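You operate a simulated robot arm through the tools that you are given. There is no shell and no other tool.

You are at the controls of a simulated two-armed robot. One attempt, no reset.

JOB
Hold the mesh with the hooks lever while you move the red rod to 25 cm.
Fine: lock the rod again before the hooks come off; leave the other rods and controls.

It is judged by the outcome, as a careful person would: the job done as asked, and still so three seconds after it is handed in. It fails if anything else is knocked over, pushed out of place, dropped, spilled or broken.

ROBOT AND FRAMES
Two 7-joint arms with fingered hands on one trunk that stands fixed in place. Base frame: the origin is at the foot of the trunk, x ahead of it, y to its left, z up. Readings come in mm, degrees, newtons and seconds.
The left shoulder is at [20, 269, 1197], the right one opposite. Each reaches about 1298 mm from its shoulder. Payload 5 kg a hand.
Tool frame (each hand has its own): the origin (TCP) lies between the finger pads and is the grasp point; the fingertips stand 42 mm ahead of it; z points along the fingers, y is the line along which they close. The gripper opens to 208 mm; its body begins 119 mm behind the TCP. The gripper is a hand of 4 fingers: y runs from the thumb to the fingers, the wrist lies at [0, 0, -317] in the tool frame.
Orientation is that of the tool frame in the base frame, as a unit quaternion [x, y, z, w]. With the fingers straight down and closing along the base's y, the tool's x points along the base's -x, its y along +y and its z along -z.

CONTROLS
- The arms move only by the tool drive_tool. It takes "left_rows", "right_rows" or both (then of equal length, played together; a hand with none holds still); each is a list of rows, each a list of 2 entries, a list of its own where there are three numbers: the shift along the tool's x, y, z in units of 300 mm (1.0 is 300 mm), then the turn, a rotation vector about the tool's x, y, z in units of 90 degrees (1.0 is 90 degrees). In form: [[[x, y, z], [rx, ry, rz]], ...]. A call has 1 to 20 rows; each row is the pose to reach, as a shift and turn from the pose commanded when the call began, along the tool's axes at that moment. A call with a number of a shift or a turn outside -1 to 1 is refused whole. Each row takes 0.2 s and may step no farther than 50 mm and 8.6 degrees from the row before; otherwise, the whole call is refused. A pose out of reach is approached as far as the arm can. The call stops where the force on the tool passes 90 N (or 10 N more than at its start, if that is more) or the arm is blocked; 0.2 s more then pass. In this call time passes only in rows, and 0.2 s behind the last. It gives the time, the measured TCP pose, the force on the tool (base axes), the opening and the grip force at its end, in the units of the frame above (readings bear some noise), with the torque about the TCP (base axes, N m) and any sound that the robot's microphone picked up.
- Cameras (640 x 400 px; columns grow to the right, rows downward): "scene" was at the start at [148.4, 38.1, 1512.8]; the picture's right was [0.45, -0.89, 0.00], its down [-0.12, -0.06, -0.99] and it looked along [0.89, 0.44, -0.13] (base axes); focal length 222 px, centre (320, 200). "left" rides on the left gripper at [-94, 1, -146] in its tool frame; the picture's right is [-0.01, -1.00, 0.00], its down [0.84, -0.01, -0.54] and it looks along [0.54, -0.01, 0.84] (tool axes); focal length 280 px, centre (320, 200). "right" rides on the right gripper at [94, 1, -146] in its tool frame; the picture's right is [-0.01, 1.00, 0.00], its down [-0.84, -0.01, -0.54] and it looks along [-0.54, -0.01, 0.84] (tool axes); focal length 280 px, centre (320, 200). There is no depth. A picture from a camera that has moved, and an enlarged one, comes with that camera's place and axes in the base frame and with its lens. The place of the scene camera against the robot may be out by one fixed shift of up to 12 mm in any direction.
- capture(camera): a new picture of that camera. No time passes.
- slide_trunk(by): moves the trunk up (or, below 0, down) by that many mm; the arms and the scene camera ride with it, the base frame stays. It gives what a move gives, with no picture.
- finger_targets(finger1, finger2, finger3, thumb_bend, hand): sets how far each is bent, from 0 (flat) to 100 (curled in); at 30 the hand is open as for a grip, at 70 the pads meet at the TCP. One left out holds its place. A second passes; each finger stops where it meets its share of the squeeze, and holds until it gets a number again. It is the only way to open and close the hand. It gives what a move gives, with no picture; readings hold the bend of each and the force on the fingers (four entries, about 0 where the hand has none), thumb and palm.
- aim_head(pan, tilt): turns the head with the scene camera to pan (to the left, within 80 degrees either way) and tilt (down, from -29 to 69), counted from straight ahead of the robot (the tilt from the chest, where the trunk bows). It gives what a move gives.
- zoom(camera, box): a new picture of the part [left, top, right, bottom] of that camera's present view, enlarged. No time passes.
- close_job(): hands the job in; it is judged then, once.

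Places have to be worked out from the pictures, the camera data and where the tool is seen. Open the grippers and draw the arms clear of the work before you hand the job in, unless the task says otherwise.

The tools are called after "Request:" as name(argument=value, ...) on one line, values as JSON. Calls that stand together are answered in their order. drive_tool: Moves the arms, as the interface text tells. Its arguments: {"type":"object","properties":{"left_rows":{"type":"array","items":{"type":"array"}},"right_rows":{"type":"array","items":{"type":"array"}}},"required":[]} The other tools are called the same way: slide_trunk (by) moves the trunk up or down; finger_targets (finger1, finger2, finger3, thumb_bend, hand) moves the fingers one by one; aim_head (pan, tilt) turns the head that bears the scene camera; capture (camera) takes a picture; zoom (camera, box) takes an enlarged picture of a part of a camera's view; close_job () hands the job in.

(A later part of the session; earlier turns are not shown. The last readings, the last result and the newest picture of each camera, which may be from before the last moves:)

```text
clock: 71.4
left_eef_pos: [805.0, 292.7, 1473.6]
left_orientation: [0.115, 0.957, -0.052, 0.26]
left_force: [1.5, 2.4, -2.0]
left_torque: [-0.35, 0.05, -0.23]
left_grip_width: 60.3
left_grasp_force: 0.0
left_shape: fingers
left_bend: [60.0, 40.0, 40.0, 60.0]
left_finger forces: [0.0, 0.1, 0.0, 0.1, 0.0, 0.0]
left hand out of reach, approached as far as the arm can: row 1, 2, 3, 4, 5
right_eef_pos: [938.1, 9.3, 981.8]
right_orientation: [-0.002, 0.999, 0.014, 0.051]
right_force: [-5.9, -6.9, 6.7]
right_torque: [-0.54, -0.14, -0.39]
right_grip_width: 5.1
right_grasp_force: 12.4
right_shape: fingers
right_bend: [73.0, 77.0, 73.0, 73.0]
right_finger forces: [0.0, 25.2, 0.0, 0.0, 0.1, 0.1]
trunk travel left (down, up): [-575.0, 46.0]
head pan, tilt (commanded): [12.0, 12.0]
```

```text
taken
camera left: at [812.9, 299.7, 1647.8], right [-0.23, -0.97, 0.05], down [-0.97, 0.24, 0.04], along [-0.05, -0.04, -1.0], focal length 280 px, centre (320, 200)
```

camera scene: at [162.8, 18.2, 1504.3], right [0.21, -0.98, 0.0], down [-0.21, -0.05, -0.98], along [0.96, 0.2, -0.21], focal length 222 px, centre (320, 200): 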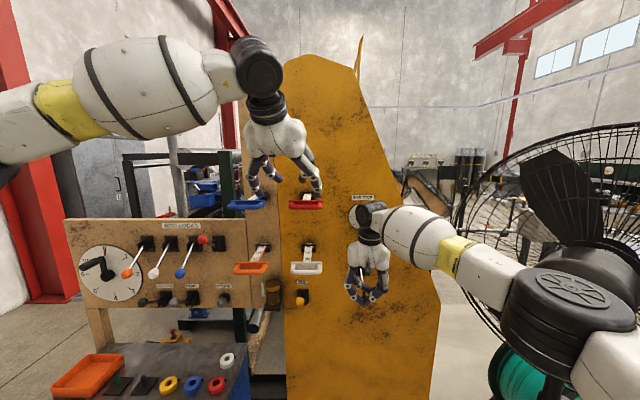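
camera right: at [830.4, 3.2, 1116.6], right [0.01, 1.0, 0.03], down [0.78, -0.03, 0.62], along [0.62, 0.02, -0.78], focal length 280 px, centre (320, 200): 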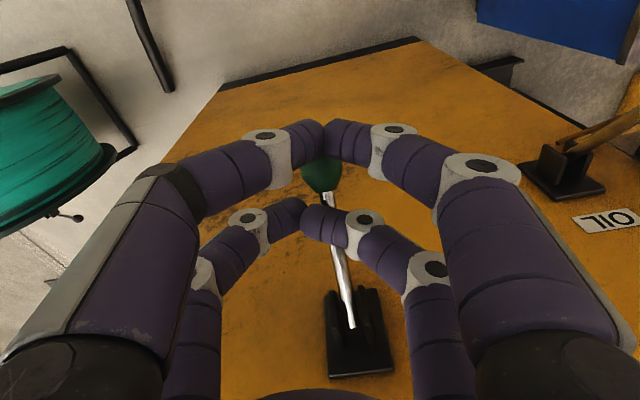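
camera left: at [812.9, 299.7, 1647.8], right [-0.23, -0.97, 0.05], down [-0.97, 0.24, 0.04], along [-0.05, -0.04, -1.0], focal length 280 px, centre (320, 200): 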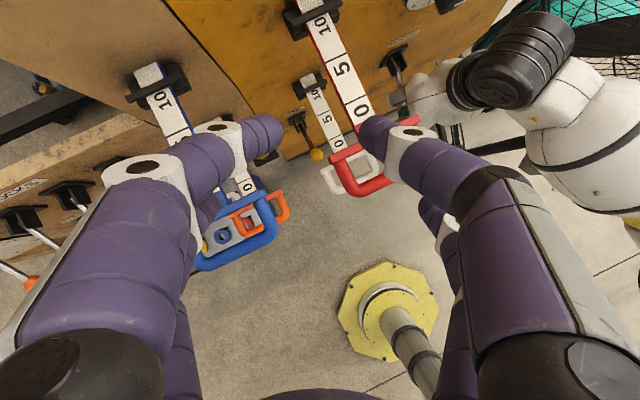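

The limit depends on how far inward the left upper arm must swing, so a pitch of about 50° with yaw −8° should reach the handle. I set the fingers (thumb/finger1 to straddle the rod, outer ones clear of the handles) and move to a point in front of and above the red handle.

Request:
finger_targets(hand="left", finger1=58, finger2=42, finger3=30, thumb_bend=58)

Request:
drive_tool(left_rows=[[[0.029, -0.055, 0.018], [-0.015, -0.026, -0.01]], [[0.058, -0.11, 0.037], [-0.03, -0.052, -0.021]], [[0.087, -0.166, 0.055], [-0.046, -0.078, -0.032]], [[0.116, -0.221, 0.073], [-0.061, -0.104, -0.042]]])

Request:
capture(camera="left")

Request:
capture(camera="right")

```text
clock: 72.4
left_eef_pos: [803.1, 289.0, 1475.7]
left_orientation: [0.115, 0.957, -0.051, 0.26]
left_force: [0.0, -0.6, -0.9]
left_torque: [0.08, 0.0, 0.04]
left_grip_width: 75.5
left_grasp_force: 0.0
left_shape: fingers
left_bend: [57.0, 42.0, 30.0, 57.0]
left_finger forces: [0.0, 0.0, 0.0, 0.1, 0.0, 0.0]
right_eef_pos: [936.3, 8.9, 982.2]
right_orientation: [-0.003, 0.999, 0.016, 0.052]
right_force: [-2.5, -4.2, 2.3]
right_torque: [-0.06, -0.02, -0.14]
right_grip_width: 4.8
right_grasp_force: 0.1
right_shape: fingers
right_bend: [73.0, 76.0, 73.0, 73.0]
right_finger forces: [0.0, 0.1, 0.0, 0.0, 0.0, 0.0]
trunk travel left (down, up): [-575.0, 46.0]
head pan, tilt (commanded): [12.0, 12.0]
```

```text
clock: 73.4
left_eef_pos: [769.7, 229.0, 1440.6]
left_orientation: [0.067, 0.937, -0.023, 0.341]
left_force: [-0.1, -0.6, 0.5]
left_torque: [-0.02, 0.01, -0.01]
left_grip_width: 75.4
left_grasp_force: 0.0
left_shape: fingers
left_bend: [57.0, 42.0, 30.0, 57.0]
left_finger forces: [0.0, 0.0, 0.1, 0.0, 0.0, 0.0]
right_eef_pos: [937.3, 8.8, 981.1]
right_orientation: [-0.002, 0.998, 0.014, 0.053]
right_force: [-3.0, -5.3, 4.4]
right_torque: [-0.06, -0.1, -0.21]
right_grip_width: 5.0
right_grasp_force: 9.1
right_shape: fingers
right_bend: [73.0, 77.0, 73.0, 73.0]
right_finger forces: [0.0, 18.9, 0.0, 0.0, 0.1, 0.0]
trunk travel left (down, up): [-575.0, 46.0]
head pan, tilt (commanded): [12.0, 12.0]
```

```text
taken
camera left: at [748.2, 233.5, 1615.1], right [-0.13, -0.99, 0.01], down [-0.98, 0.13, -0.13], along [0.13, -0.02, -0.99], focal length 280 px, centre (320, 200)
```

left: 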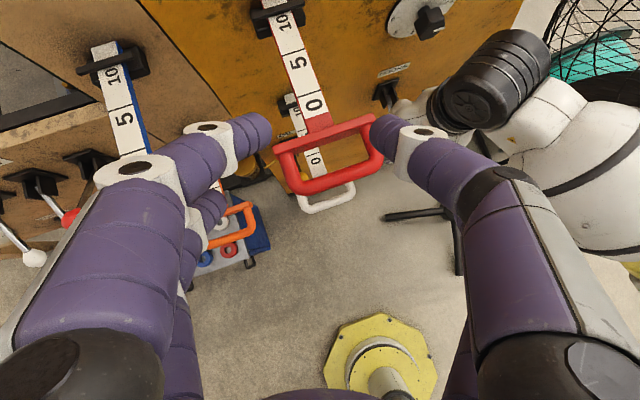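

```text
taken
camera right: at [829.6, 4.3, 1117.5], right [0.01, 1.0, 0.03], down [0.78, -0.03, 0.62], along [0.62, 0.02, -0.78], focal length 280 px, centre (320, 200)
```

right: 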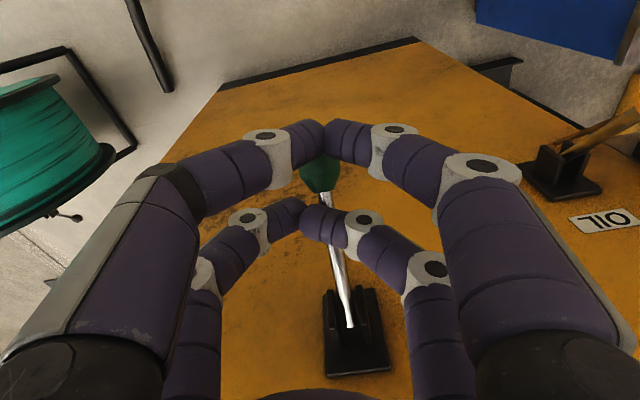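

The left arm now has a good, unflagged pose and a fine top view of the red rod. I zoom in to measure the handle, plate, rod line and current scale reading.

Request:
zoom(camera="left", box=[230, 0, 400, 110])

Request:
zoom(camera="left", box=[250, 90, 410, 210])

```text
3.64 times, centred on (315, 55) of left
camera zoom: at [748.2, 233.5, 1615.1], right [-0.13, -0.99, 0.01], down [-0.98, 0.13, -0.13], along [0.13, -0.02, -0.99], focal length 1020 px, centre (338, 727)
```

zoom: 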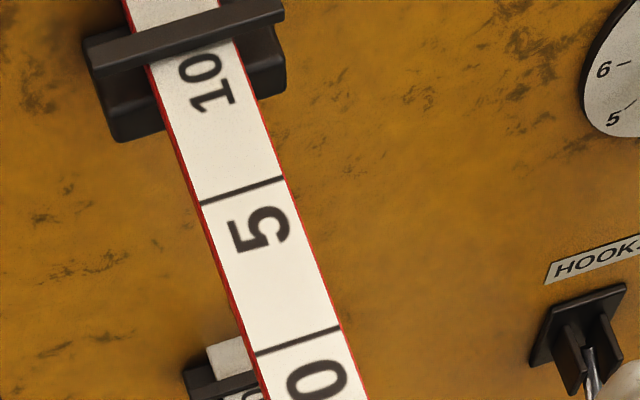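

```text
3.33 times, centred on (330, 150) of left
camera zoom: at [748.2, 233.5, 1615.1], right [-0.13, -0.99, 0.01], down [-0.98, 0.13, -0.13], along [0.13, -0.02, -0.99], focal length 935 px, centre (287, 367)
```

zoom: 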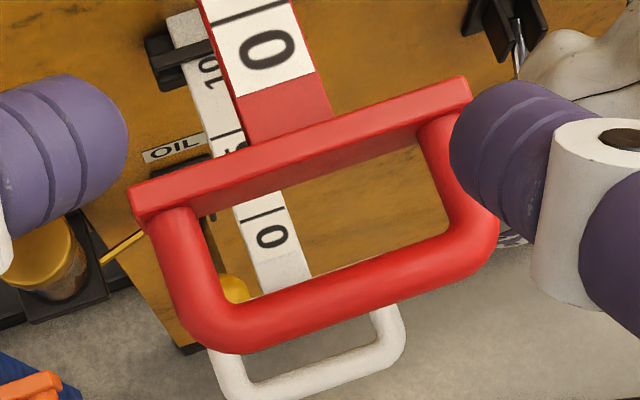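

Measured: handle bar centre ≈ [803, 208, 1339], plate ≈ 45 mm behind it, rod axis yaw ≈ 12°, scale currently ≈ 10 at the bar. I shift the hand 17 mm left, then advance along its axis so thumb and finger1 go down behind the plate on either side of the rod; I stop part-way to check.

Request:
drive_tool(left_rows=[[[-0.013, 0.028, 0.03], [0, 0, 0]], [[-0.027, 0.057, 0.07], [0, 0, 0]], [[-0.027, 0.057, 0.14], [0, 0, 0]], [[-0.027, 0.057, 0.22], [0, 0, 0]]])

Request:
capture(camera="left")

Request:
zoom(camera="scene", box=[220, 90, 380, 220])

```text
clock: 74.4
left_eef_pos: [821.3, 236.9, 1393.7]
left_orientation: [0.066, 0.937, -0.023, 0.341]
left_force: [0.2, -0.3, 0.6]
left_torque: [-0.02, 0.04, -0.03]
left_grip_width: 75.3
left_grasp_force: 0.1
left_shape: fingers
left_bend: [57.0, 42.0, 30.0, 57.0]
left_finger forces: [0.1, 0.0, 0.0, 0.1, 0.1, 0.1]
right_eef_pos: [937.7, 9.1, 980.3]
right_orientation: [-0.002, 0.999, 0.014, 0.053]
right_force: [0.2, -5.9, 3.0]
right_torque: [-0.16, -0.11, -0.25]
right_grip_width: 4.7
right_grasp_force: 0.0
right_shape: fingers
right_bend: [73.0, 77.0, 73.0, 73.0]
right_finger forces: [0.0, 0.0, 0.0, 0.0, 0.0, 0.0]
trunk travel left (down, up): [-575.0, 46.0]
head pan, tilt (commanded): [12.0, 12.0]
```

```text
taken
camera left: at [798.9, 242.8, 1568.2], right [-0.13, -0.99, 0.01], down [-0.98, 0.13, -0.13], along [0.13, -0.02, -0.99], focal length 280 px, centre (320, 200)
```

left: 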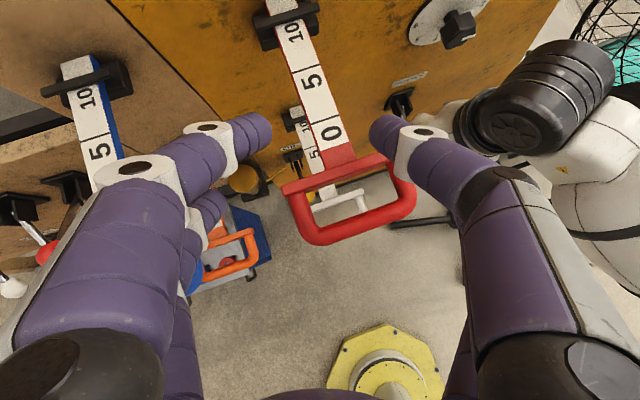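

```text
3.08 times, centred on (300, 155) of scene
camera zoom: at [156.9, 16.1, 1505.4], right [0.21, -0.98, 0.0], down [-0.2, -0.04, -0.98], along [0.96, 0.2, -0.21], focal length 684 px, centre (382, 338)
```

zoom: 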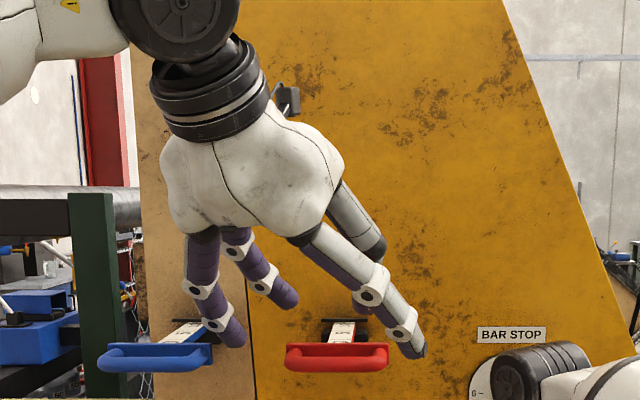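

Alignment looks right: the rod runs between thumb and finger1, and the outer fingers clear both handles. I advance the remaining 52 mm.

Request:
drive_tool(left_rows=[[[0, 0, 0.06], [0, 0, 0]], [[0, 0, 0.12], [0, 0, 0]], [[0, 0, 0.173], [0, 0, 0]]])

Request:
capture(camera="left")

Request:
zoom(camera="scene", box=[220, 90, 380, 220])

```text
clock: 75.2
left_eef_pos: [852.6, 233.6, 1354.6]
left_orientation: [0.067, 0.937, -0.023, 0.342]
left_force: [0.7, -0.4, -0.4]
left_torque: [0.02, 0.04, 0.03]
left_grip_width: 75.6
left_grasp_force: 0.3
left_shape: fingers
left_bend: [57.0, 42.0, 30.0, 57.0]
left_finger forces: [0.1, 0.0, 0.0, 0.1, 0.0, 0.0]
right_eef_pos: [938.7, 7.3, 981.0]
right_orientation: [-0.002, 0.998, 0.015, 0.053]
right_force: [1.1, -5.0, 3.9]
right_torque: [-0.09, -0.14, -0.21]
right_grip_width: 4.8
right_grasp_force: 0.0
right_shape: fingers
right_bend: [73.0, 77.0, 73.0, 73.0]
right_finger forces: [0.0, 0.1, 0.0, 0.1, 0.0, 0.0]
trunk travel left (down, up): [-575.0, 46.0]
head pan, tilt (commanded): [12.0, 12.0]
```

```text
taken
camera left: at [830.9, 237.6, 1528.7], right [-0.13, -0.99, 0.01], down [-0.98, 0.13, -0.13], along [0.13, -0.02, -0.99], focal length 280 px, centre (320, 200)
```

left: 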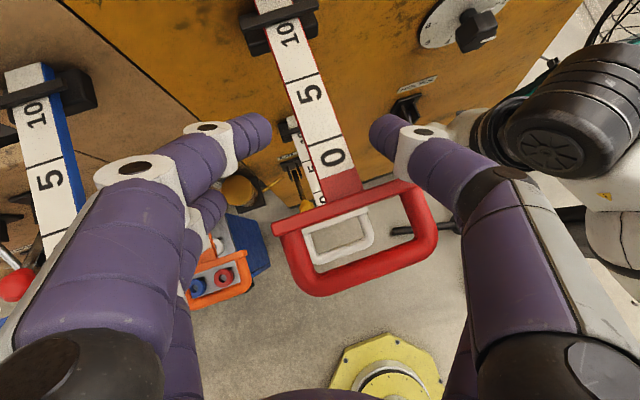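

```text
3.08 times, centred on (300, 155) of scene
camera zoom: at [156.7, 15.8, 1505.4], right [0.21, -0.98, 0.0], down [-0.2, -0.04, -0.98], along [0.96, 0.2, -0.21], focal length 684 px, centre (382, 338)
```

zoom: 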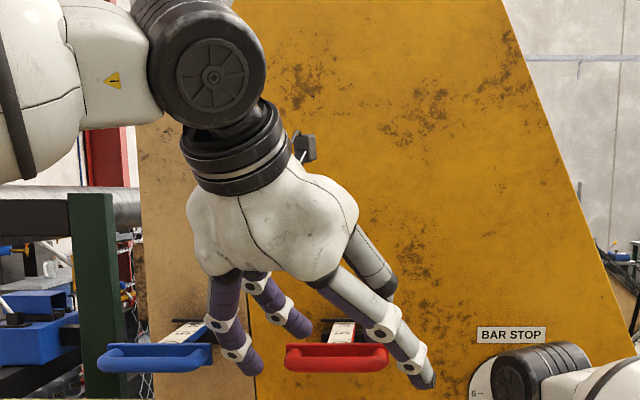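

Thumb and finger1 are behind the plate but their tips reach only a few millimetres below its top edge. I advance another 29 mm along the axis (down and forward) to get a secure hook.

Request:
drive_tool(left_rows=[[[0, 0, 0.048], [0, 0, 0]], [[0, 0, 0.096], [0, 0, 0]]])

Request:
capture(camera="left")

Request:
zoom(camera="scene", box=[240, 130, 360, 220])

```text
clock: 75.8
left_eef_pos: [871.1, 230.5, 1332.5]
left_orientation: [0.067, 0.938, -0.023, 0.341]
left_force: [0.7, 1.0, -0.7]
left_torque: [-0.03, 0.08, -0.04]
left_grip_width: 75.5
left_grasp_force: 0.0
left_shape: fingers
left_bend: [57.0, 42.0, 30.0, 57.0]
left_finger forces: [0.0, 0.1, 0.0, 0.1, 0.1, 0.0]
right_eef_pos: [937.8, 8.0, 981.1]
right_orientation: [-0.003, 0.999, 0.014, 0.053]
right_force: [-3.0, -5.3, 4.5]
right_torque: [-0.12, -0.12, -0.21]
right_grip_width: 5.1
right_grasp_force: 9.1
right_shape: fingers
right_bend: [73.0, 77.0, 73.0, 73.0]
right_finger forces: [0.0, 19.1, 0.0, 0.1, 0.0, 0.0]
trunk travel left (down, up): [-575.0, 46.0]
head pan, tilt (commanded): [12.0, 12.0]
```

```text
taken
camera left: at [849.4, 235.2, 1506.4], right [-0.13, -0.99, 0.01], down [-0.98, 0.13, -0.13], along [0.13, -0.02, -0.99], focal length 280 px, centre (320, 200)
```

left: 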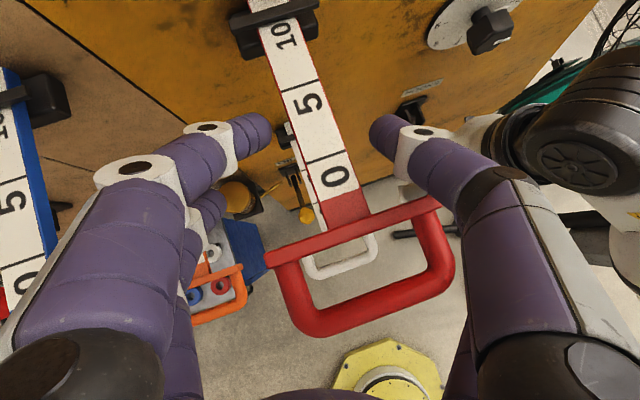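

```text
4.44 times, centred on (300, 175) of scene
camera zoom: at [156.6, 16.1, 1505.4], right [0.21, -0.98, 0.0], down [-0.2, -0.04, -0.98], along [0.96, 0.2, -0.21], focal length 987 px, centre (409, 311)
```

zoom: 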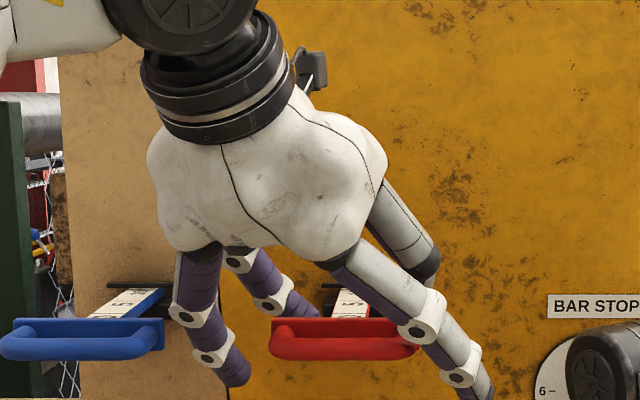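

The hook is deep enough but the thumb meets the plate only near its corner; I bend thumb and finger1 in a bit (to 64) so they sit well behind the plate, then start pulling 24 mm along the rod axis.

Request:
finger_targets(hand="left", finger1=64, thumb_bend=64)

Request:
drive_tool(left_rows=[[[0.019, -0.01, -0.016], [0, 0, 0]], [[0.038, -0.019, -0.032], [0, 0, 0]], [[0.058, -0.029, -0.048], [0, 0, 0]]])

Request:
capture(camera="left")

```text
clock: 76.8
left_eef_pos: [870.9, 232.3, 1332.7]
left_orientation: [0.066, 0.938, -0.022, 0.341]
left_force: [-0.4, 2.5, -0.2]
left_torque: [0.04, 0.01, 0.09]
left_grip_width: 42.6
left_grasp_force: 0.6
left_shape: fingers
left_bend: [63.0, 42.0, 30.0, 64.0]
left_finger forces: [1.7, 0.1, 0.0, 0.1, 0.0, 0.1]
right_eef_pos: [938.1, 8.3, 980.9]
right_orientation: [-0.002, 0.999, 0.015, 0.052]
right_force: [-2.5, -6.7, 3.7]
right_torque: [-0.12, -0.13, -0.22]
right_grip_width: 5.0
right_grasp_force: 0.0
right_shape: fingers
right_bend: [73.0, 77.0, 73.0, 73.0]
right_finger forces: [0.0, 0.0, 0.0, 0.0, 0.0, 0.0]
trunk travel left (down, up): [-575.0, 46.0]
head pan, tilt (commanded): [12.0, 12.0]
```

```text
clock: 77.6
left_eef_pos: [847.3, 226.4, 1336.5]
left_orientation: [0.066, 0.937, -0.024, 0.341]
left_force: [1.8, 1.6, 6.0]
left_torque: [-0.35, -0.09, 0.18]
left_grip_width: 41.2
left_grasp_force: 4.8
left_shape: fingers
left_bend: [63.0, 42.0, 30.0, 64.0]
left_finger forces: [1.7, 0.0, 0.0, 0.0, 7.9, 0.0]
right_eef_pos: [937.6, 7.5, 981.0]
right_orientation: [-0.002, 0.999, 0.014, 0.052]
right_force: [-1.5, -6.4, 3.1]
right_torque: [-0.13, -0.13, -0.26]
right_grip_width: 5.0
right_grasp_force: 0.1
right_shape: fingers
right_bend: [73.0, 76.0, 73.0, 73.0]
right_finger forces: [0.1, 0.0, 0.1, 0.1, 0.0, 0.0]
trunk travel left (down, up): [-575.0, 46.0]
head pan, tilt (commanded): [12.0, 12.0]
```

```text
taken
camera left: at [824.8, 230.3, 1509.5], right [-0.13, -0.99, 0.01], down [-0.98, 0.13, -0.13], along [0.13, -0.02, -0.99], focal length 280 px, centre (320, 200)
```

left: 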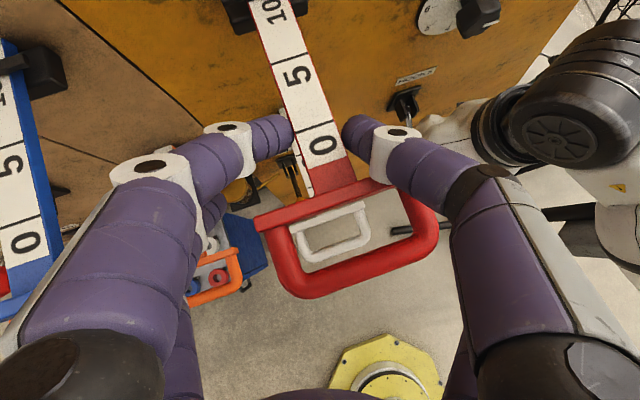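

The thumb is now bearing on the plate (about 8 N). I pull another 30 mm and watch the forces and the scale.

Request:
drive_tool(left_rows=[[[0.024, -0.012, -0.02], [0, 0, 0]], [[0.048, -0.024, -0.04], [0, 0, 0]], [[0.072, -0.036, -0.06], [0, 0, 0]]])

Request:
capture(camera="left")

Request:
capture(camera="right")

```text
clock: 78.4
left_eef_pos: [816.1, 219.4, 1336.1]
left_orientation: [0.067, 0.937, -0.023, 0.342]
left_force: [-2.3, 2.8, 13.8]
left_torque: [-0.58, -0.18, 0.19]
left_grip_width: 40.4
left_grasp_force: 7.5
left_shape: fingers
left_bend: [63.0, 42.0, 30.0, 65.0]
left_finger forces: [2.6, 0.1, 0.0, 0.0, 12.4, 0.0]
right_eef_pos: [936.9, 9.2, 982.8]
right_orientation: [-0.003, 0.999, 0.015, 0.052]
right_force: [-2.4, -3.1, 4.3]
right_torque: [-0.17, -0.09, -0.14]
right_grip_width: 4.7
right_grasp_force: 0.1
right_shape: fingers
right_bend: [73.0, 76.0, 73.0, 73.0]
right_finger forces: [0.0, 0.0, 0.0, 0.0, 0.0, 0.0]
trunk travel left (down, up): [-575.0, 46.0]
head pan, tilt (commanded): [12.0, 12.0]
```

```text
taken
camera left: at [793.4, 222.9, 1509.2], right [-0.13, -0.99, 0.01], down [-0.98, 0.13, -0.13], along [0.13, -0.02, -0.99], focal length 280 px, centre (320, 200)
```

left: 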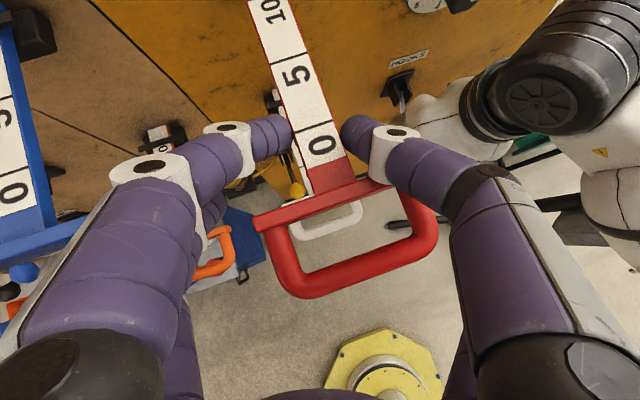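

```text
taken
camera right: at [828.5, 5.2, 1118.3], right [0.01, 1.0, 0.03], down [0.78, -0.03, 0.62], along [0.62, 0.02, -0.78], focal length 280 px, centre (320, 200)
```

right: 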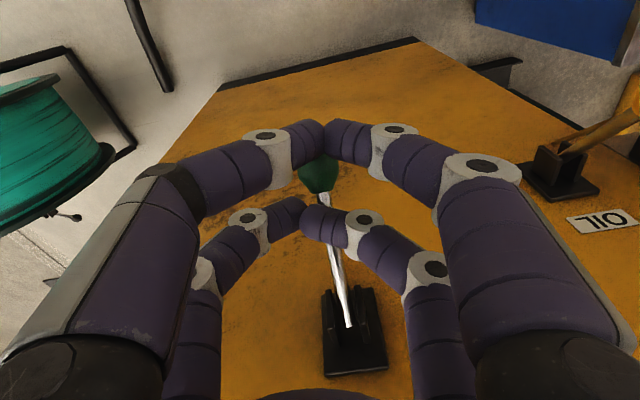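

The rod slides with the hand (about 32 mm so far, ~14 N) and the hooks stay held. I continue pulling 105 mm along the rod axis.

Request:
drive_tool(left_rows=[[[0.036, -0.018, -0.03], [0, 0, 0]], [[0.072, -0.036, -0.06], [0, 0, 0]], [[0.108, -0.054, -0.09], [0, 0, 0]], [[0.144, -0.072, -0.121], [0, 0, 0]], [[0.18, -0.09, -0.151], [0, 0, 0]], [[0.216, -0.108, -0.181], [0, 0, 0]], [[0.252, -0.126, -0.211], [0, 0, 0]]])

Request:
capture(camera="left")

Request:
capture(camera="scene")

Request:
zoom(camera="scene", box=[240, 130, 360, 220])

```text
clock: 80.0
left_eef_pos: [712.3, 194.7, 1335.5]
left_orientation: [0.066, 0.937, -0.023, 0.341]
left_force: [-6.4, 7.1, 21.5]
left_torque: [-0.83, -0.28, 0.25]
left_grip_width: 39.9
left_grasp_force: 11.4
left_shape: fingers
left_bend: [63.0, 42.0, 30.0, 65.0]
left_finger forces: [5.1, 0.0, 0.0, 0.0, 18.1, 0.1]
right_eef_pos: [935.5, 8.4, 983.0]
right_orientation: [-0.003, 0.998, 0.015, 0.053]
right_force: [-2.0, -2.4, 4.5]
right_torque: [-0.06, -0.15, -0.07]
right_grip_width: 5.0
right_grasp_force: 0.1
right_shape: fingers
right_bend: [73.0, 76.0, 73.0, 73.0]
right_finger forces: [0.0, 0.0, 0.0, 0.1, 0.0, 0.1]
trunk travel left (down, up): [-575.0, 46.0]
head pan, tilt (commanded): [12.0, 12.0]
```

```text
taken
camera left: at [690.6, 199.3, 1508.7], right [-0.13, -0.99, 0.01], down [-0.98, 0.13, -0.13], along [0.13, -0.02, -0.99], focal length 280 px, centre (320, 200)
```

left: 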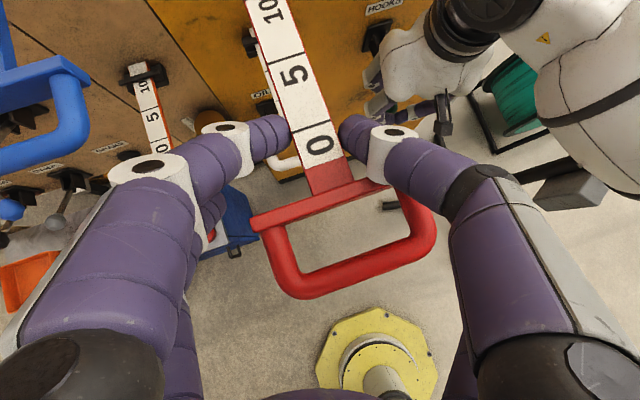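

```text
taken
camera scene: at [154.4, 16.4, 1505.8], right [0.21, -0.98, 0.0], down [-0.2, -0.04, -0.98], along [0.96, 0.2, -0.21], focal length 222 px, centre (320, 200)
```

scene: 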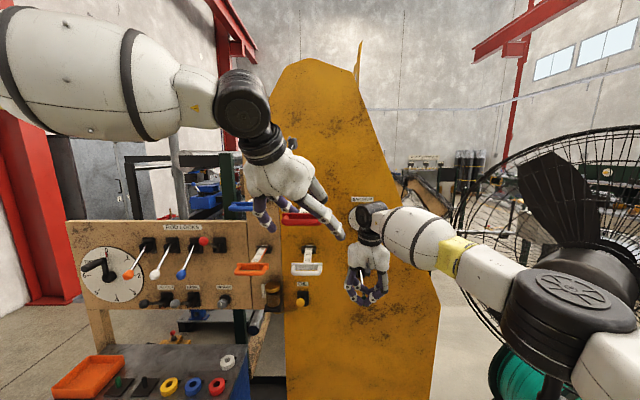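

```text
4.44 times, centred on (300, 175) of scene
camera zoom: at [154.4, 16.4, 1505.8], right [0.21, -0.98, 0.0], down [-0.2, -0.04, -0.98], along [0.96, 0.2, -0.21], focal length 987 px, centre (409, 311)
```

zoom: 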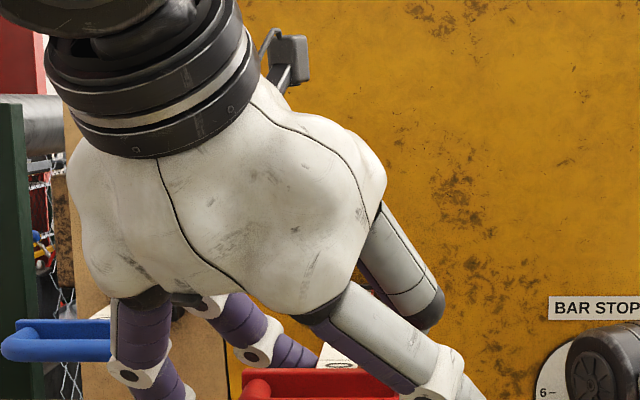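

The rod has moved about 138 mm. I pull 10 mm more, then release by advancing a bit and lifting out, so I can look straight down on the collar and read the scale.

Request:
drive_tool(left_rows=[[[0.012, -0.006, -0.01], [0, 0, 0]], [[0.024, -0.012, -0.02], [0, 0, 0]]])

Request:
drive_tool(left_rows=[[[-0.024, 0.012, 0.02], [0, 0, 0]], [[-0.043, 0.022, 0.036], [0, 0, 0]]])

Request:
finger_targets(hand="left", finger1=57, thumb_bend=57)

Request:
capture(camera="left")

```text
clock: 80.6
left_eef_pos: [703.4, 193.1, 1335.9]
left_orientation: [0.067, 0.937, -0.023, 0.343]
left_force: [-1.5, 7.5, 19.0]
left_torque: [-0.77, -0.21, 0.41]
left_grip_width: 39.7
left_grasp_force: 11.2
left_shape: fingers
left_bend: [63.0, 42.0, 30.0, 65.0]
left_finger forces: [4.8, 0.0, 0.1, 0.1, 17.4, 0.0]
right_eef_pos: [937.1, 7.9, 982.7]
right_orientation: [-0.002, 0.999, 0.015, 0.052]
right_force: [-4.7, -3.2, 5.3]
right_torque: [-0.01, -0.08, -0.09]
right_grip_width: 5.1
right_grasp_force: 0.2
right_shape: fingers
right_bend: [73.0, 77.0, 73.0, 73.0]
right_finger forces: [0.0, 0.0, 0.0, 0.0, 0.1, 0.0]
trunk travel left (down, up): [-575.0, 46.0]
head pan, tilt (commanded): [12.0, 12.0]
```

```text
clock: 81.2
left_eef_pos: [723.1, 197.2, 1331.7]
left_orientation: [0.067, 0.938, -0.023, 0.341]
left_force: [-1.7, 2.6, -1.9]
left_torque: [-0.07, 0.09, 0.11]
left_grip_width: 43.5
left_grasp_force: 1.2
left_shape: fingers
left_bend: [63.0, 42.0, 30.0, 64.0]
left_finger forces: [2.9, 0.1, 0.1, 0.0, 0.0, 0.0]
right_eef_pos: [938.6, 6.7, 980.5]
right_orientation: [-0.001, 0.999, 0.014, 0.052]
right_force: [-0.2, -5.3, 4.0]
right_torque: [-0.16, -0.15, -0.18]
right_grip_width: 5.0
right_grasp_force: 0.0
right_shape: fingers
right_bend: [73.0, 77.0, 73.0, 73.0]
right_finger forces: [0.0, 0.0, 0.0, 0.0, 0.0, 0.0]
trunk travel left (down, up): [-575.0, 46.0]
head pan, tilt (commanded): [12.0, 12.0]
```

```text
clock: 82.2
left_eef_pos: [722.5, 197.8, 1334.9]
left_orientation: [0.066, 0.937, -0.022, 0.341]
left_force: [0.0, -0.2, 0.1]
left_torque: [0.0, -0.02, -0.05]
left_grip_width: 80.7
left_grasp_force: 0.0
left_shape: fingers
left_bend: [56.0, 42.0, 30.0, 56.0]
left_finger forces: [0.1, 0.0, 0.0, 0.1, 0.0, 0.1]
right_eef_pos: [937.2, 8.3, 981.1]
right_orientation: [-0.002, 0.999, 0.015, 0.053]
right_force: [0.8, -7.2, 3.0]
right_torque: [-0.15, -0.16, -0.29]
right_grip_width: 4.9
right_grasp_force: 0.0
right_shape: fingers
right_bend: [73.0, 77.0, 73.0, 73.0]
right_finger forces: [0.0, 0.1, 0.0, 0.0, 0.0, 0.0]
trunk travel left (down, up): [-575.0, 46.0]
head pan, tilt (commanded): [12.0, 12.0]
```

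```text
taken
camera left: at [700.8, 201.3, 1507.2], right [-0.13, -0.99, 0.01], down [-0.98, 0.13, -0.13], along [0.13, -0.02, -0.99], focal length 280 px, centre (320, 200)
```

left: 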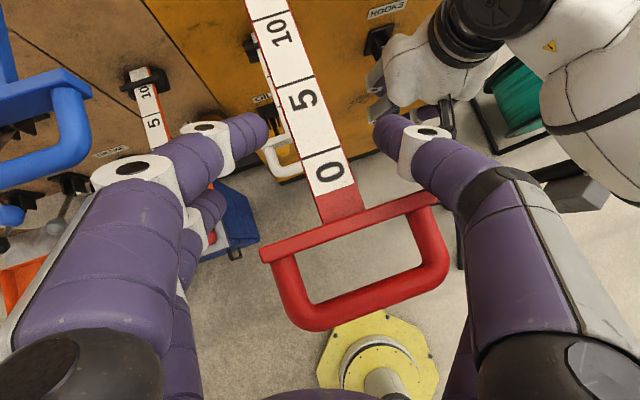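

The rod stays where I left it, and the hooks are still held. I lift the fingers above the rod and move the hand forward to view the collar and scale.

Request:
drive_tool(left_rows=[[[-0.043, 0, -0.051], [0, 0, 0]], [[-0.086, 0, -0.102], [0, 0, 0]], [[-0.161, 0.043, -0.04], [0, 0, 0]], [[-0.235, 0.085, 0.023], [0, 0, 0]], [[-0.31, 0.128, 0.086], [0, 0, 0]], [[-0.385, 0.17, 0.148], [0, 0, 0]]])

Request:
capture(camera="left")

Request:
zoom(camera="left", box=[220, 0, 360, 100])

Request:
capture(camera="right")

```text
clock: 83.6
left_eef_pos: [851.6, 234.2, 1372.3]
left_orientation: [0.067, 0.938, -0.023, 0.34]
left_force: [1.0, 0.5, -0.9]
left_torque: [-0.04, 0.1, -0.05]
left_grip_width: 80.5
left_grasp_force: 0.0
left_shape: fingers
left_bend: [56.0, 42.0, 30.0, 56.0]
left_finger forces: [0.1, 0.0, 0.1, 0.0, 0.0, 0.0]
right_eef_pos: [939.3, 5.6, 980.7]
right_orientation: [0.0, 0.998, 0.015, 0.053]
right_force: [-0.3, -5.0, 5.7]
right_torque: [-0.07, -0.08, -0.15]
right_grip_width: 5.0
right_grasp_force: 0.0
right_shape: fingers
right_bend: [73.0, 77.0, 73.0, 73.0]
right_finger forces: [0.1, 0.0, 0.1, 0.1, 0.0, 0.1]
trunk travel left (down, up): [-575.0, 46.0]
head pan, tilt (commanded): [12.0, 12.0]
```

```text
taken
camera left: at [829.0, 238.3, 1545.3], right [-0.13, -0.99, 0.01], down [-0.98, 0.13, -0.13], along [0.12, -0.02, -0.99], focal length 280 px, centre (320, 200)
```

left: 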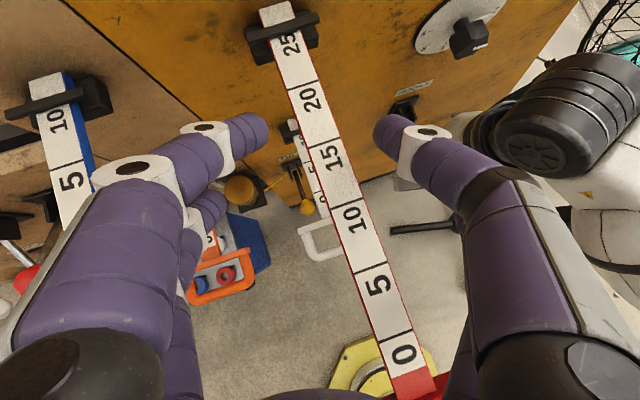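

```text
4.00 times, centred on (290, 50) of left
camera zoom: at [829.0, 238.3, 1545.3], right [-0.13, -0.99, 0.01], down [-0.98, 0.13, -0.13], along [0.12, -0.02, -0.99], focal length 1122 px, centre (440, 800)
```

zoom: 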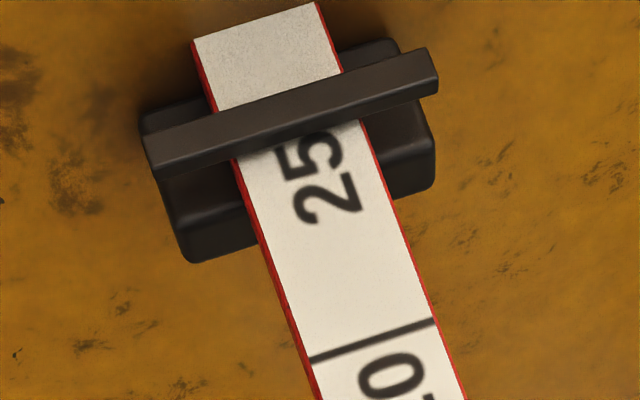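

```text
taken
camera right: at [831.4, 2.8, 1116.0], right [0.01, 1.0, 0.03], down [0.78, -0.03, 0.62], along [0.62, 0.02, -0.78], focal length 280 px, centre (320, 200)
```

right: 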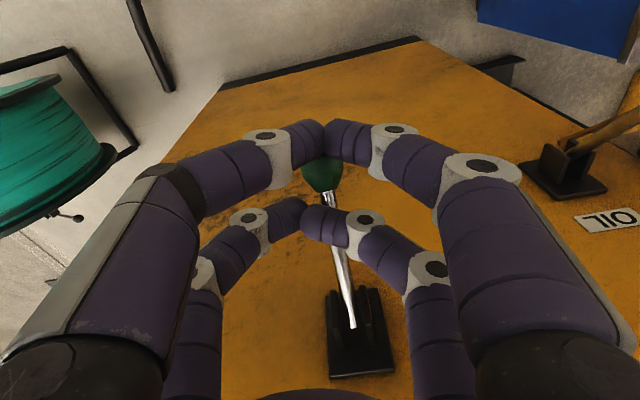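

The scale now shows 25 at the collar bar: by triangulation the 25 mark sits where the 10 mark was before (moved 150 ± 2 mm). I zoom at the collars of red and the neighbours to decide exactly where the index is.

Request:
zoom(camera="left", box=[0, 50, 120, 140])

Request:
zoom(camera="left", box=[250, 0, 340, 60])

Request:
aim_head(pan=12, tilt=12)

Request:
zoom(camera="scene", box=[230, 190, 340, 290])

```text
4.44 times, centred on (60, 95) of left
camera zoom: at [829.0, 238.3, 1545.3], right [-0.13, -0.99, 0.01], down [-0.98, 0.13, -0.13], along [0.12, -0.02, -0.99], focal length 1246 px, centre (1476, 667)
```

zoom: 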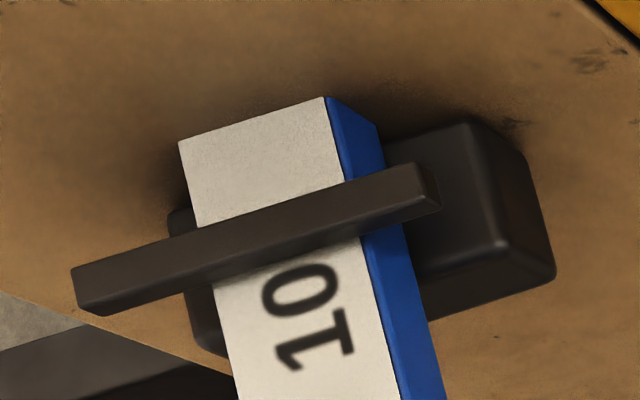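

```text
6.67 times, centred on (295, 30) of left
camera zoom: at [829.0, 238.3, 1545.3], right [-0.13, -0.99, 0.01], down [-0.98, 0.13, -0.13], along [0.12, -0.02, -0.99], focal length 1869 px, centre (487, 1333)
```

zoom: 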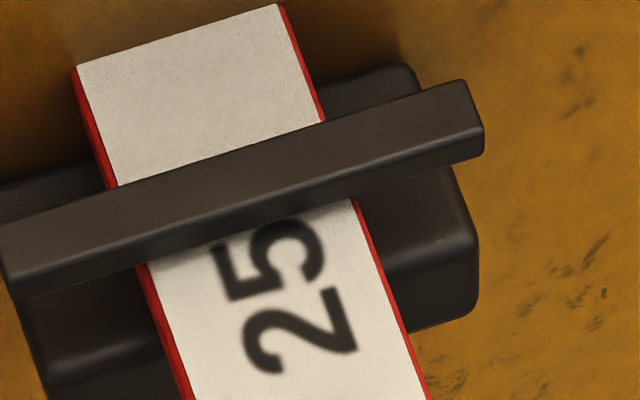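

```text
clock: 84.2
left_eef_pos: [849.5, 232.9, 1373.3]
left_orientation: [0.067, 0.937, -0.023, 0.341]
left_force: [-0.1, 0.1, -1.1]
left_torque: [0.04, -0.03, -0.01]
left_grip_width: 80.6
left_grasp_force: 0.0
left_shape: fingers
left_bend: [56.0, 42.0, 30.0, 56.0]
left_finger forces: [0.0, 0.0, 0.0, 0.1, 0.0, 0.0]
right_eef_pos: [937.5, 5.9, 981.2]
right_orientation: [-0.002, 0.999, 0.015, 0.051]
right_force: [-1.8, -6.2, 1.1]
right_torque: [-0.18, -0.05, -0.28]
right_grip_width: 5.2
right_grasp_force: 0.1
right_shape: fingers
right_bend: [73.0, 76.0, 73.0, 73.0]
right_finger forces: [0.1, 0.1, 0.0, 0.1, 0.1, 0.1]
trunk travel left (down, up): [-575.0, 46.0]
head pan, tilt (commanded): [12.0, 12.0]
```

```text
4.00 times, centred on (285, 240) of scene
camera zoom: at [156.6, 15.8, 1505.4], right [0.21, -0.98, 0.0], down [-0.2, -0.04, -0.98], along [0.96, 0.2, -0.21], focal length 888 px, centre (460, 40)
```

zoom: 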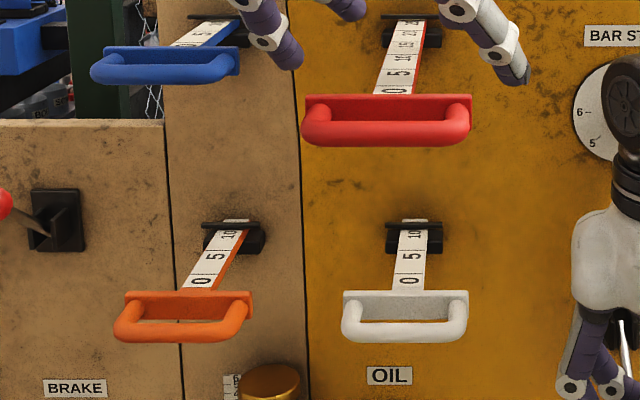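

The red, blue and orange rods all started with their 10 mark at the same place relative to the bar, and red's 25 mark is now there within about 2 mm (bar-centre reading about 24.7–25.0). I'll re-hook and pull a final 2–3 mm to centre it: first retrace back and lower the fingers behind the plate.

Request:
drive_tool(left_rows=[[[0.077, -0.046, -0.065], [0, 0, 0]], [[0.155, -0.091, -0.13], [0, 0, 0]], [[0.232, -0.137, -0.194], [0, 0, 0]], [[0.309, -0.182, -0.259], [0, 0, 0]], [[0.351, -0.182, -0.209], [0, 0, 0]], [[0.393, -0.183, -0.16], [0, 0, 0]]])

Request:
finger_targets(hand="left", finger1=64, thumb_bend=64)

Request:
capture(camera="left")

```text
clock: 85.6
left_eef_pos: [718.5, 195.7, 1334.0]
left_orientation: [0.066, 0.937, -0.022, 0.341]
left_force: [0.3, -0.2, -1.3]
left_torque: [0.01, 0.05, 0.0]
left_grip_width: 80.7
left_grasp_force: 0.0
left_shape: fingers
left_bend: [56.0, 42.0, 30.0, 56.0]
left_finger forces: [0.0, 0.0, 0.0, 0.1, 0.0, 0.1]
right_eef_pos: [939.4, 6.9, 981.6]
right_orientation: [-0.001, 0.999, 0.015, 0.053]
right_force: [0.4, -6.2, 1.8]
right_torque: [-0.13, -0.1, -0.24]
right_grip_width: 5.2
right_grasp_force: 0.0
right_shape: fingers
right_bend: [73.0, 76.0, 73.0, 73.0]
right_finger forces: [0.1, 0.0, 0.1, 0.0, 0.0, 0.0]
trunk travel left (down, up): [-575.0, 46.0]
head pan, tilt (commanded): [12.0, 12.0]
```

```text
clock: 86.6
left_eef_pos: [717.8, 195.9, 1334.3]
left_orientation: [0.066, 0.937, -0.023, 0.341]
left_force: [0.1, 1.8, -0.8]
left_torque: [0.0, 0.09, 0.18]
left_grip_width: 44.4
left_grasp_force: 1.3
left_shape: fingers
left_bend: [62.0, 42.0, 30.0, 64.0]
left_finger forces: [2.5, 0.0, 0.1, 0.0, 0.0, 0.0]
right_eef_pos: [937.6, 8.2, 982.0]
right_orientation: [-0.003, 0.999, 0.015, 0.053]
right_force: [-1.0, -7.0, 2.2]
right_torque: [-0.16, -0.08, -0.27]
right_grip_width: 5.0
right_grasp_force: 9.2
right_shape: fingers
right_bend: [73.0, 76.0, 73.0, 73.0]
right_finger forces: [0.1, 19.3, 0.0, 0.0, 0.1, 0.0]
trunk travel left (down, up): [-575.0, 46.0]
head pan, tilt (commanded): [12.0, 12.0]
```

```text
taken
camera left: at [696.4, 200.4, 1508.4], right [-0.13, -0.99, 0.01], down [-0.98, 0.13, -0.13], along [0.13, -0.02, -0.99], focal length 280 px, centre (320, 200)
```

left: 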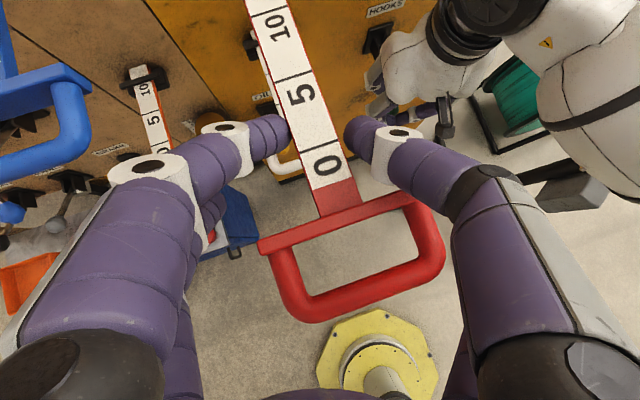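

I pull in small steps toward TCP x ≈ 701 (2 mm beyond the previous end point).

Request:
drive_tool(left_rows=[[[0.013, -0.007, -0.011], [0, 0, 0]], [[0.026, -0.013, -0.022], [0, 0, 0]], [[0.036, -0.018, -0.03], [0, 0, 0]]])

Request:
capture(camera="left")

```text
clock: 87.4
left_eef_pos: [703.5, 191.5, 1335.1]
left_orientation: [0.066, 0.937, -0.024, 0.342]
left_force: [13.1, 4.3, 9.7]
left_torque: [-0.4, -0.05, 0.73]
left_grip_width: 44.2
left_grasp_force: 8.4
left_shape: fingers
left_bend: [62.0, 42.0, 30.0, 64.0]
left_finger forces: [3.3, 0.0, 0.0, 0.1, 13.9, 0.0]
right_eef_pos: [938.9, 8.4, 981.2]
right_orientation: [-0.002, 0.999, 0.015, 0.052]
right_force: [-5.1, -7.2, 4.3]
right_torque: [-0.2, -0.06, -0.31]
right_grip_width: 5.2
right_grasp_force: 10.8
right_shape: fingers
right_bend: [73.0, 76.0, 73.0, 73.0]
right_finger forces: [0.1, 21.0, 0.1, 0.0, 0.0, 0.0]
trunk travel left (down, up): [-575.0, 46.0]
head pan, tilt (commanded): [12.0, 12.0]
```

```text
taken
camera left: at [681.1, 196.0, 1508.5], right [-0.13, -0.99, 0.01], down [-0.98, 0.13, -0.13], along [0.13, -0.02, -0.99], focal length 280 px, centre (320, 200)
```

left: 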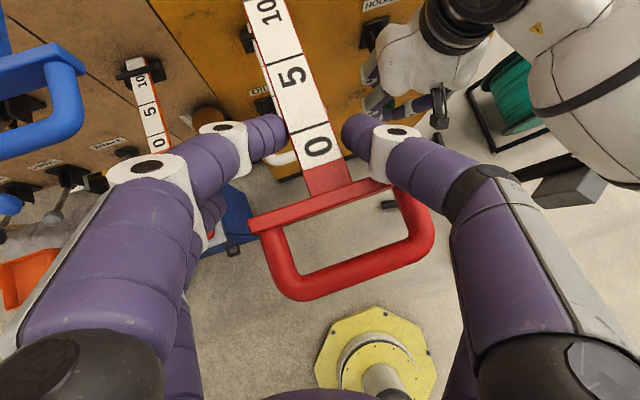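

Contact is re-established at the previous end position (13 N). I pull 2.5 mm more, then back off, open, and recheck the scale.

Request:
drive_tool(left_rows=[[[0.004, -0.002, -0.003], [0, 0, 0]], [[0.007, -0.0035, -0.006], [0, 0, 0]]])

Request:
drive_tool(left_rows=[[[-0.024, 0.012, 0.02], [0, 0, 0]], [[-0.046, 0.023, 0.038], [0, 0, 0]]])

Request:
finger_targets(hand="left", finger1=57, thumb_bend=57)

Request:
drive_tool(left_rows=[[[-0.043, 0, -0.051], [0, 0, 0]], [[-0.086, 0, -0.102], [0, 0, 0]], [[-0.161, 0.043, -0.04], [0, 0, 0]], [[-0.235, 0.085, 0.023], [0, 0, 0]], [[-0.31, 0.128, 0.086], [0, 0, 0]], [[-0.385, 0.17, 0.148], [0, 0, 0]]])

Request:
zoom(camera="left", box=[220, 0, 360, 100])

Request:
capture(camera="left")

```text
clock: 88.0
left_eef_pos: [702.5, 190.4, 1334.3]
left_orientation: [0.066, 0.937, -0.024, 0.343]
left_force: [22.1, 6.3, 16.7]
left_torque: [-0.68, -0.1, 1.09]
left_grip_width: 43.4
left_grasp_force: 13.3
left_shape: fingers
left_bend: [62.0, 42.0, 30.0, 65.0]
left_finger forces: [3.7, 0.0, 0.1, 0.1, 22.5, 0.0]
right_eef_pos: [937.9, 9.1, 980.9]
right_orientation: [-0.002, 0.999, 0.015, 0.052]
right_force: [-5.7, -7.0, 5.8]
right_torque: [-0.14, -0.06, -0.28]
right_grip_width: 5.0
right_grasp_force: 10.5
right_shape: fingers
right_bend: [73.0, 76.0, 73.0, 73.0]
right_finger forces: [0.0, 21.6, 0.0, 0.0, 0.0, 0.1]
trunk travel left (down, up): [-575.0, 46.0]
head pan, tilt (commanded): [12.0, 12.0]
```

```text
clock: 88.6
left_eef_pos: [716.4, 193.2, 1334.8]
left_orientation: [0.067, 0.938, -0.022, 0.34]
left_force: [-4.1, 5.3, -2.9]
left_torque: [-0.03, 0.2, 0.34]
left_grip_width: 46.4
left_grasp_force: 2.6
left_shape: fingers
left_bend: [61.0, 42.0, 30.0, 64.0]
left_finger forces: [6.1, 0.0, 0.0, 0.0, 0.0, 0.1]
right_eef_pos: [936.0, 9.7, 983.8]
right_orientation: [-0.004, 0.998, 0.016, 0.053]
right_force: [-8.5, -1.4, 9.2]
right_torque: [0.06, -0.18, 0.02]
right_grip_width: 4.7
right_grasp_force: 11.0
right_shape: fingers
right_bend: [73.0, 77.0, 73.0, 73.0]
right_finger forces: [0.0, 22.2, 0.0, 0.0, 0.0, 0.0]
trunk travel left (down, up): [-575.0, 46.0]
head pan, tilt (commanded): [12.0, 12.0]
```

```text
clock: 89.6
left_eef_pos: [718.7, 192.5, 1335.3]
left_orientation: [0.066, 0.937, -0.022, 0.341]
left_force: [-0.2, 0.0, -1.1]
left_torque: [-0.03, -0.02, 0.0]
left_grip_width: 80.9
left_grasp_force: 0.1
left_shape: fingers
left_bend: [56.0, 42.0, 30.0, 56.0]
left_finger forces: [0.0, 0.0, 0.0, 0.0, 0.0, 0.0]
right_eef_pos: [939.2, 7.3, 981.6]
right_orientation: [-0.001, 0.999, 0.015, 0.052]
right_force: [-0.2, -7.0, 1.9]
right_torque: [-0.19, -0.06, -0.29]
right_grip_width: 4.9
right_grasp_force: 0.1
right_shape: fingers
right_bend: [73.0, 76.0, 73.0, 73.0]
right_finger forces: [0.1, 0.0, 0.0, 0.0, 0.1, 0.0]
trunk travel left (down, up): [-575.0, 46.0]
head pan, tilt (commanded): [12.0, 12.0]
```

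```text
clock: 91.0
left_eef_pos: [843.9, 225.1, 1373.2]
left_orientation: [0.067, 0.938, -0.023, 0.339]
left_force: [1.3, 1.0, -1.1]
left_torque: [-0.04, 0.09, -0.03]
left_grip_width: 81.0
left_grasp_force: 0.1
left_shape: fingers
left_bend: [56.0, 42.0, 30.0, 56.0]
left_finger forces: [0.1, 0.0, 0.0, 0.0, 0.1, 0.0]
right_eef_pos: [939.7, 6.8, 980.3]
right_orientation: [-0.002, 0.999, 0.015, 0.052]
right_force: [1.1, -5.3, 5.0]
right_torque: [-0.15, 0.0, -0.22]
right_grip_width: 4.7
right_grasp_force: 0.0
right_shape: fingers
right_bend: [73.0, 77.0, 73.0, 73.0]
right_finger forces: [0.0, 0.0, 0.0, 0.0, 0.0, 0.0]
trunk travel left (down, up): [-575.0, 46.0]
head pan, tilt (commanded): [12.0, 12.0]
```

```text
4.00 times, centred on (290, 50) of left
camera zoom: at [823.4, 229.5, 1545.7], right [-0.13, -0.99, 0.01], down [-0.98, 0.13, -0.13], along [0.12, -0.02, -0.99], focal length 1122 px, centre (440, 800)
```

zoom: 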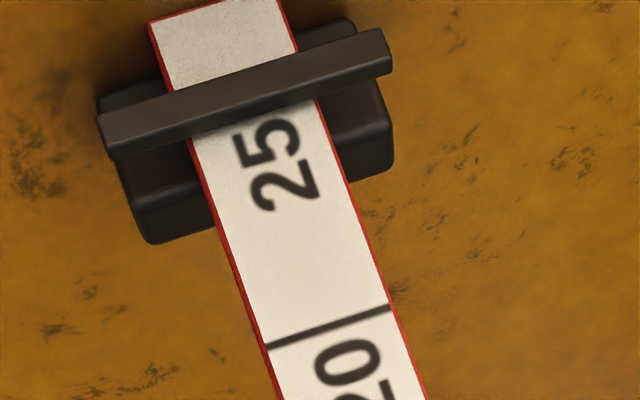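

```text
taken
camera left: at [823.4, 229.5, 1545.7], right [-0.13, -0.99, 0.01], down [-0.98, 0.13, -0.13], along [0.12, -0.02, -0.99], focal length 280 px, centre (320, 200)
```

left: 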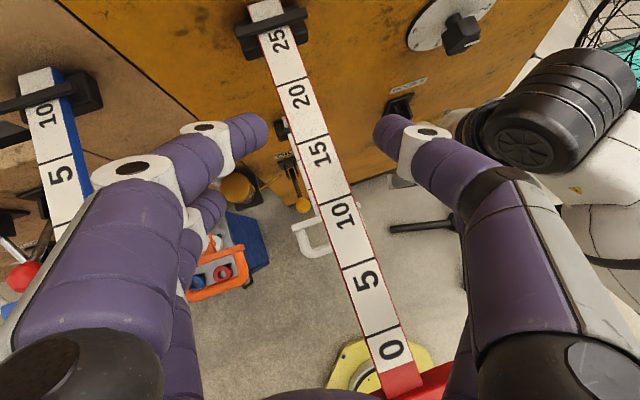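

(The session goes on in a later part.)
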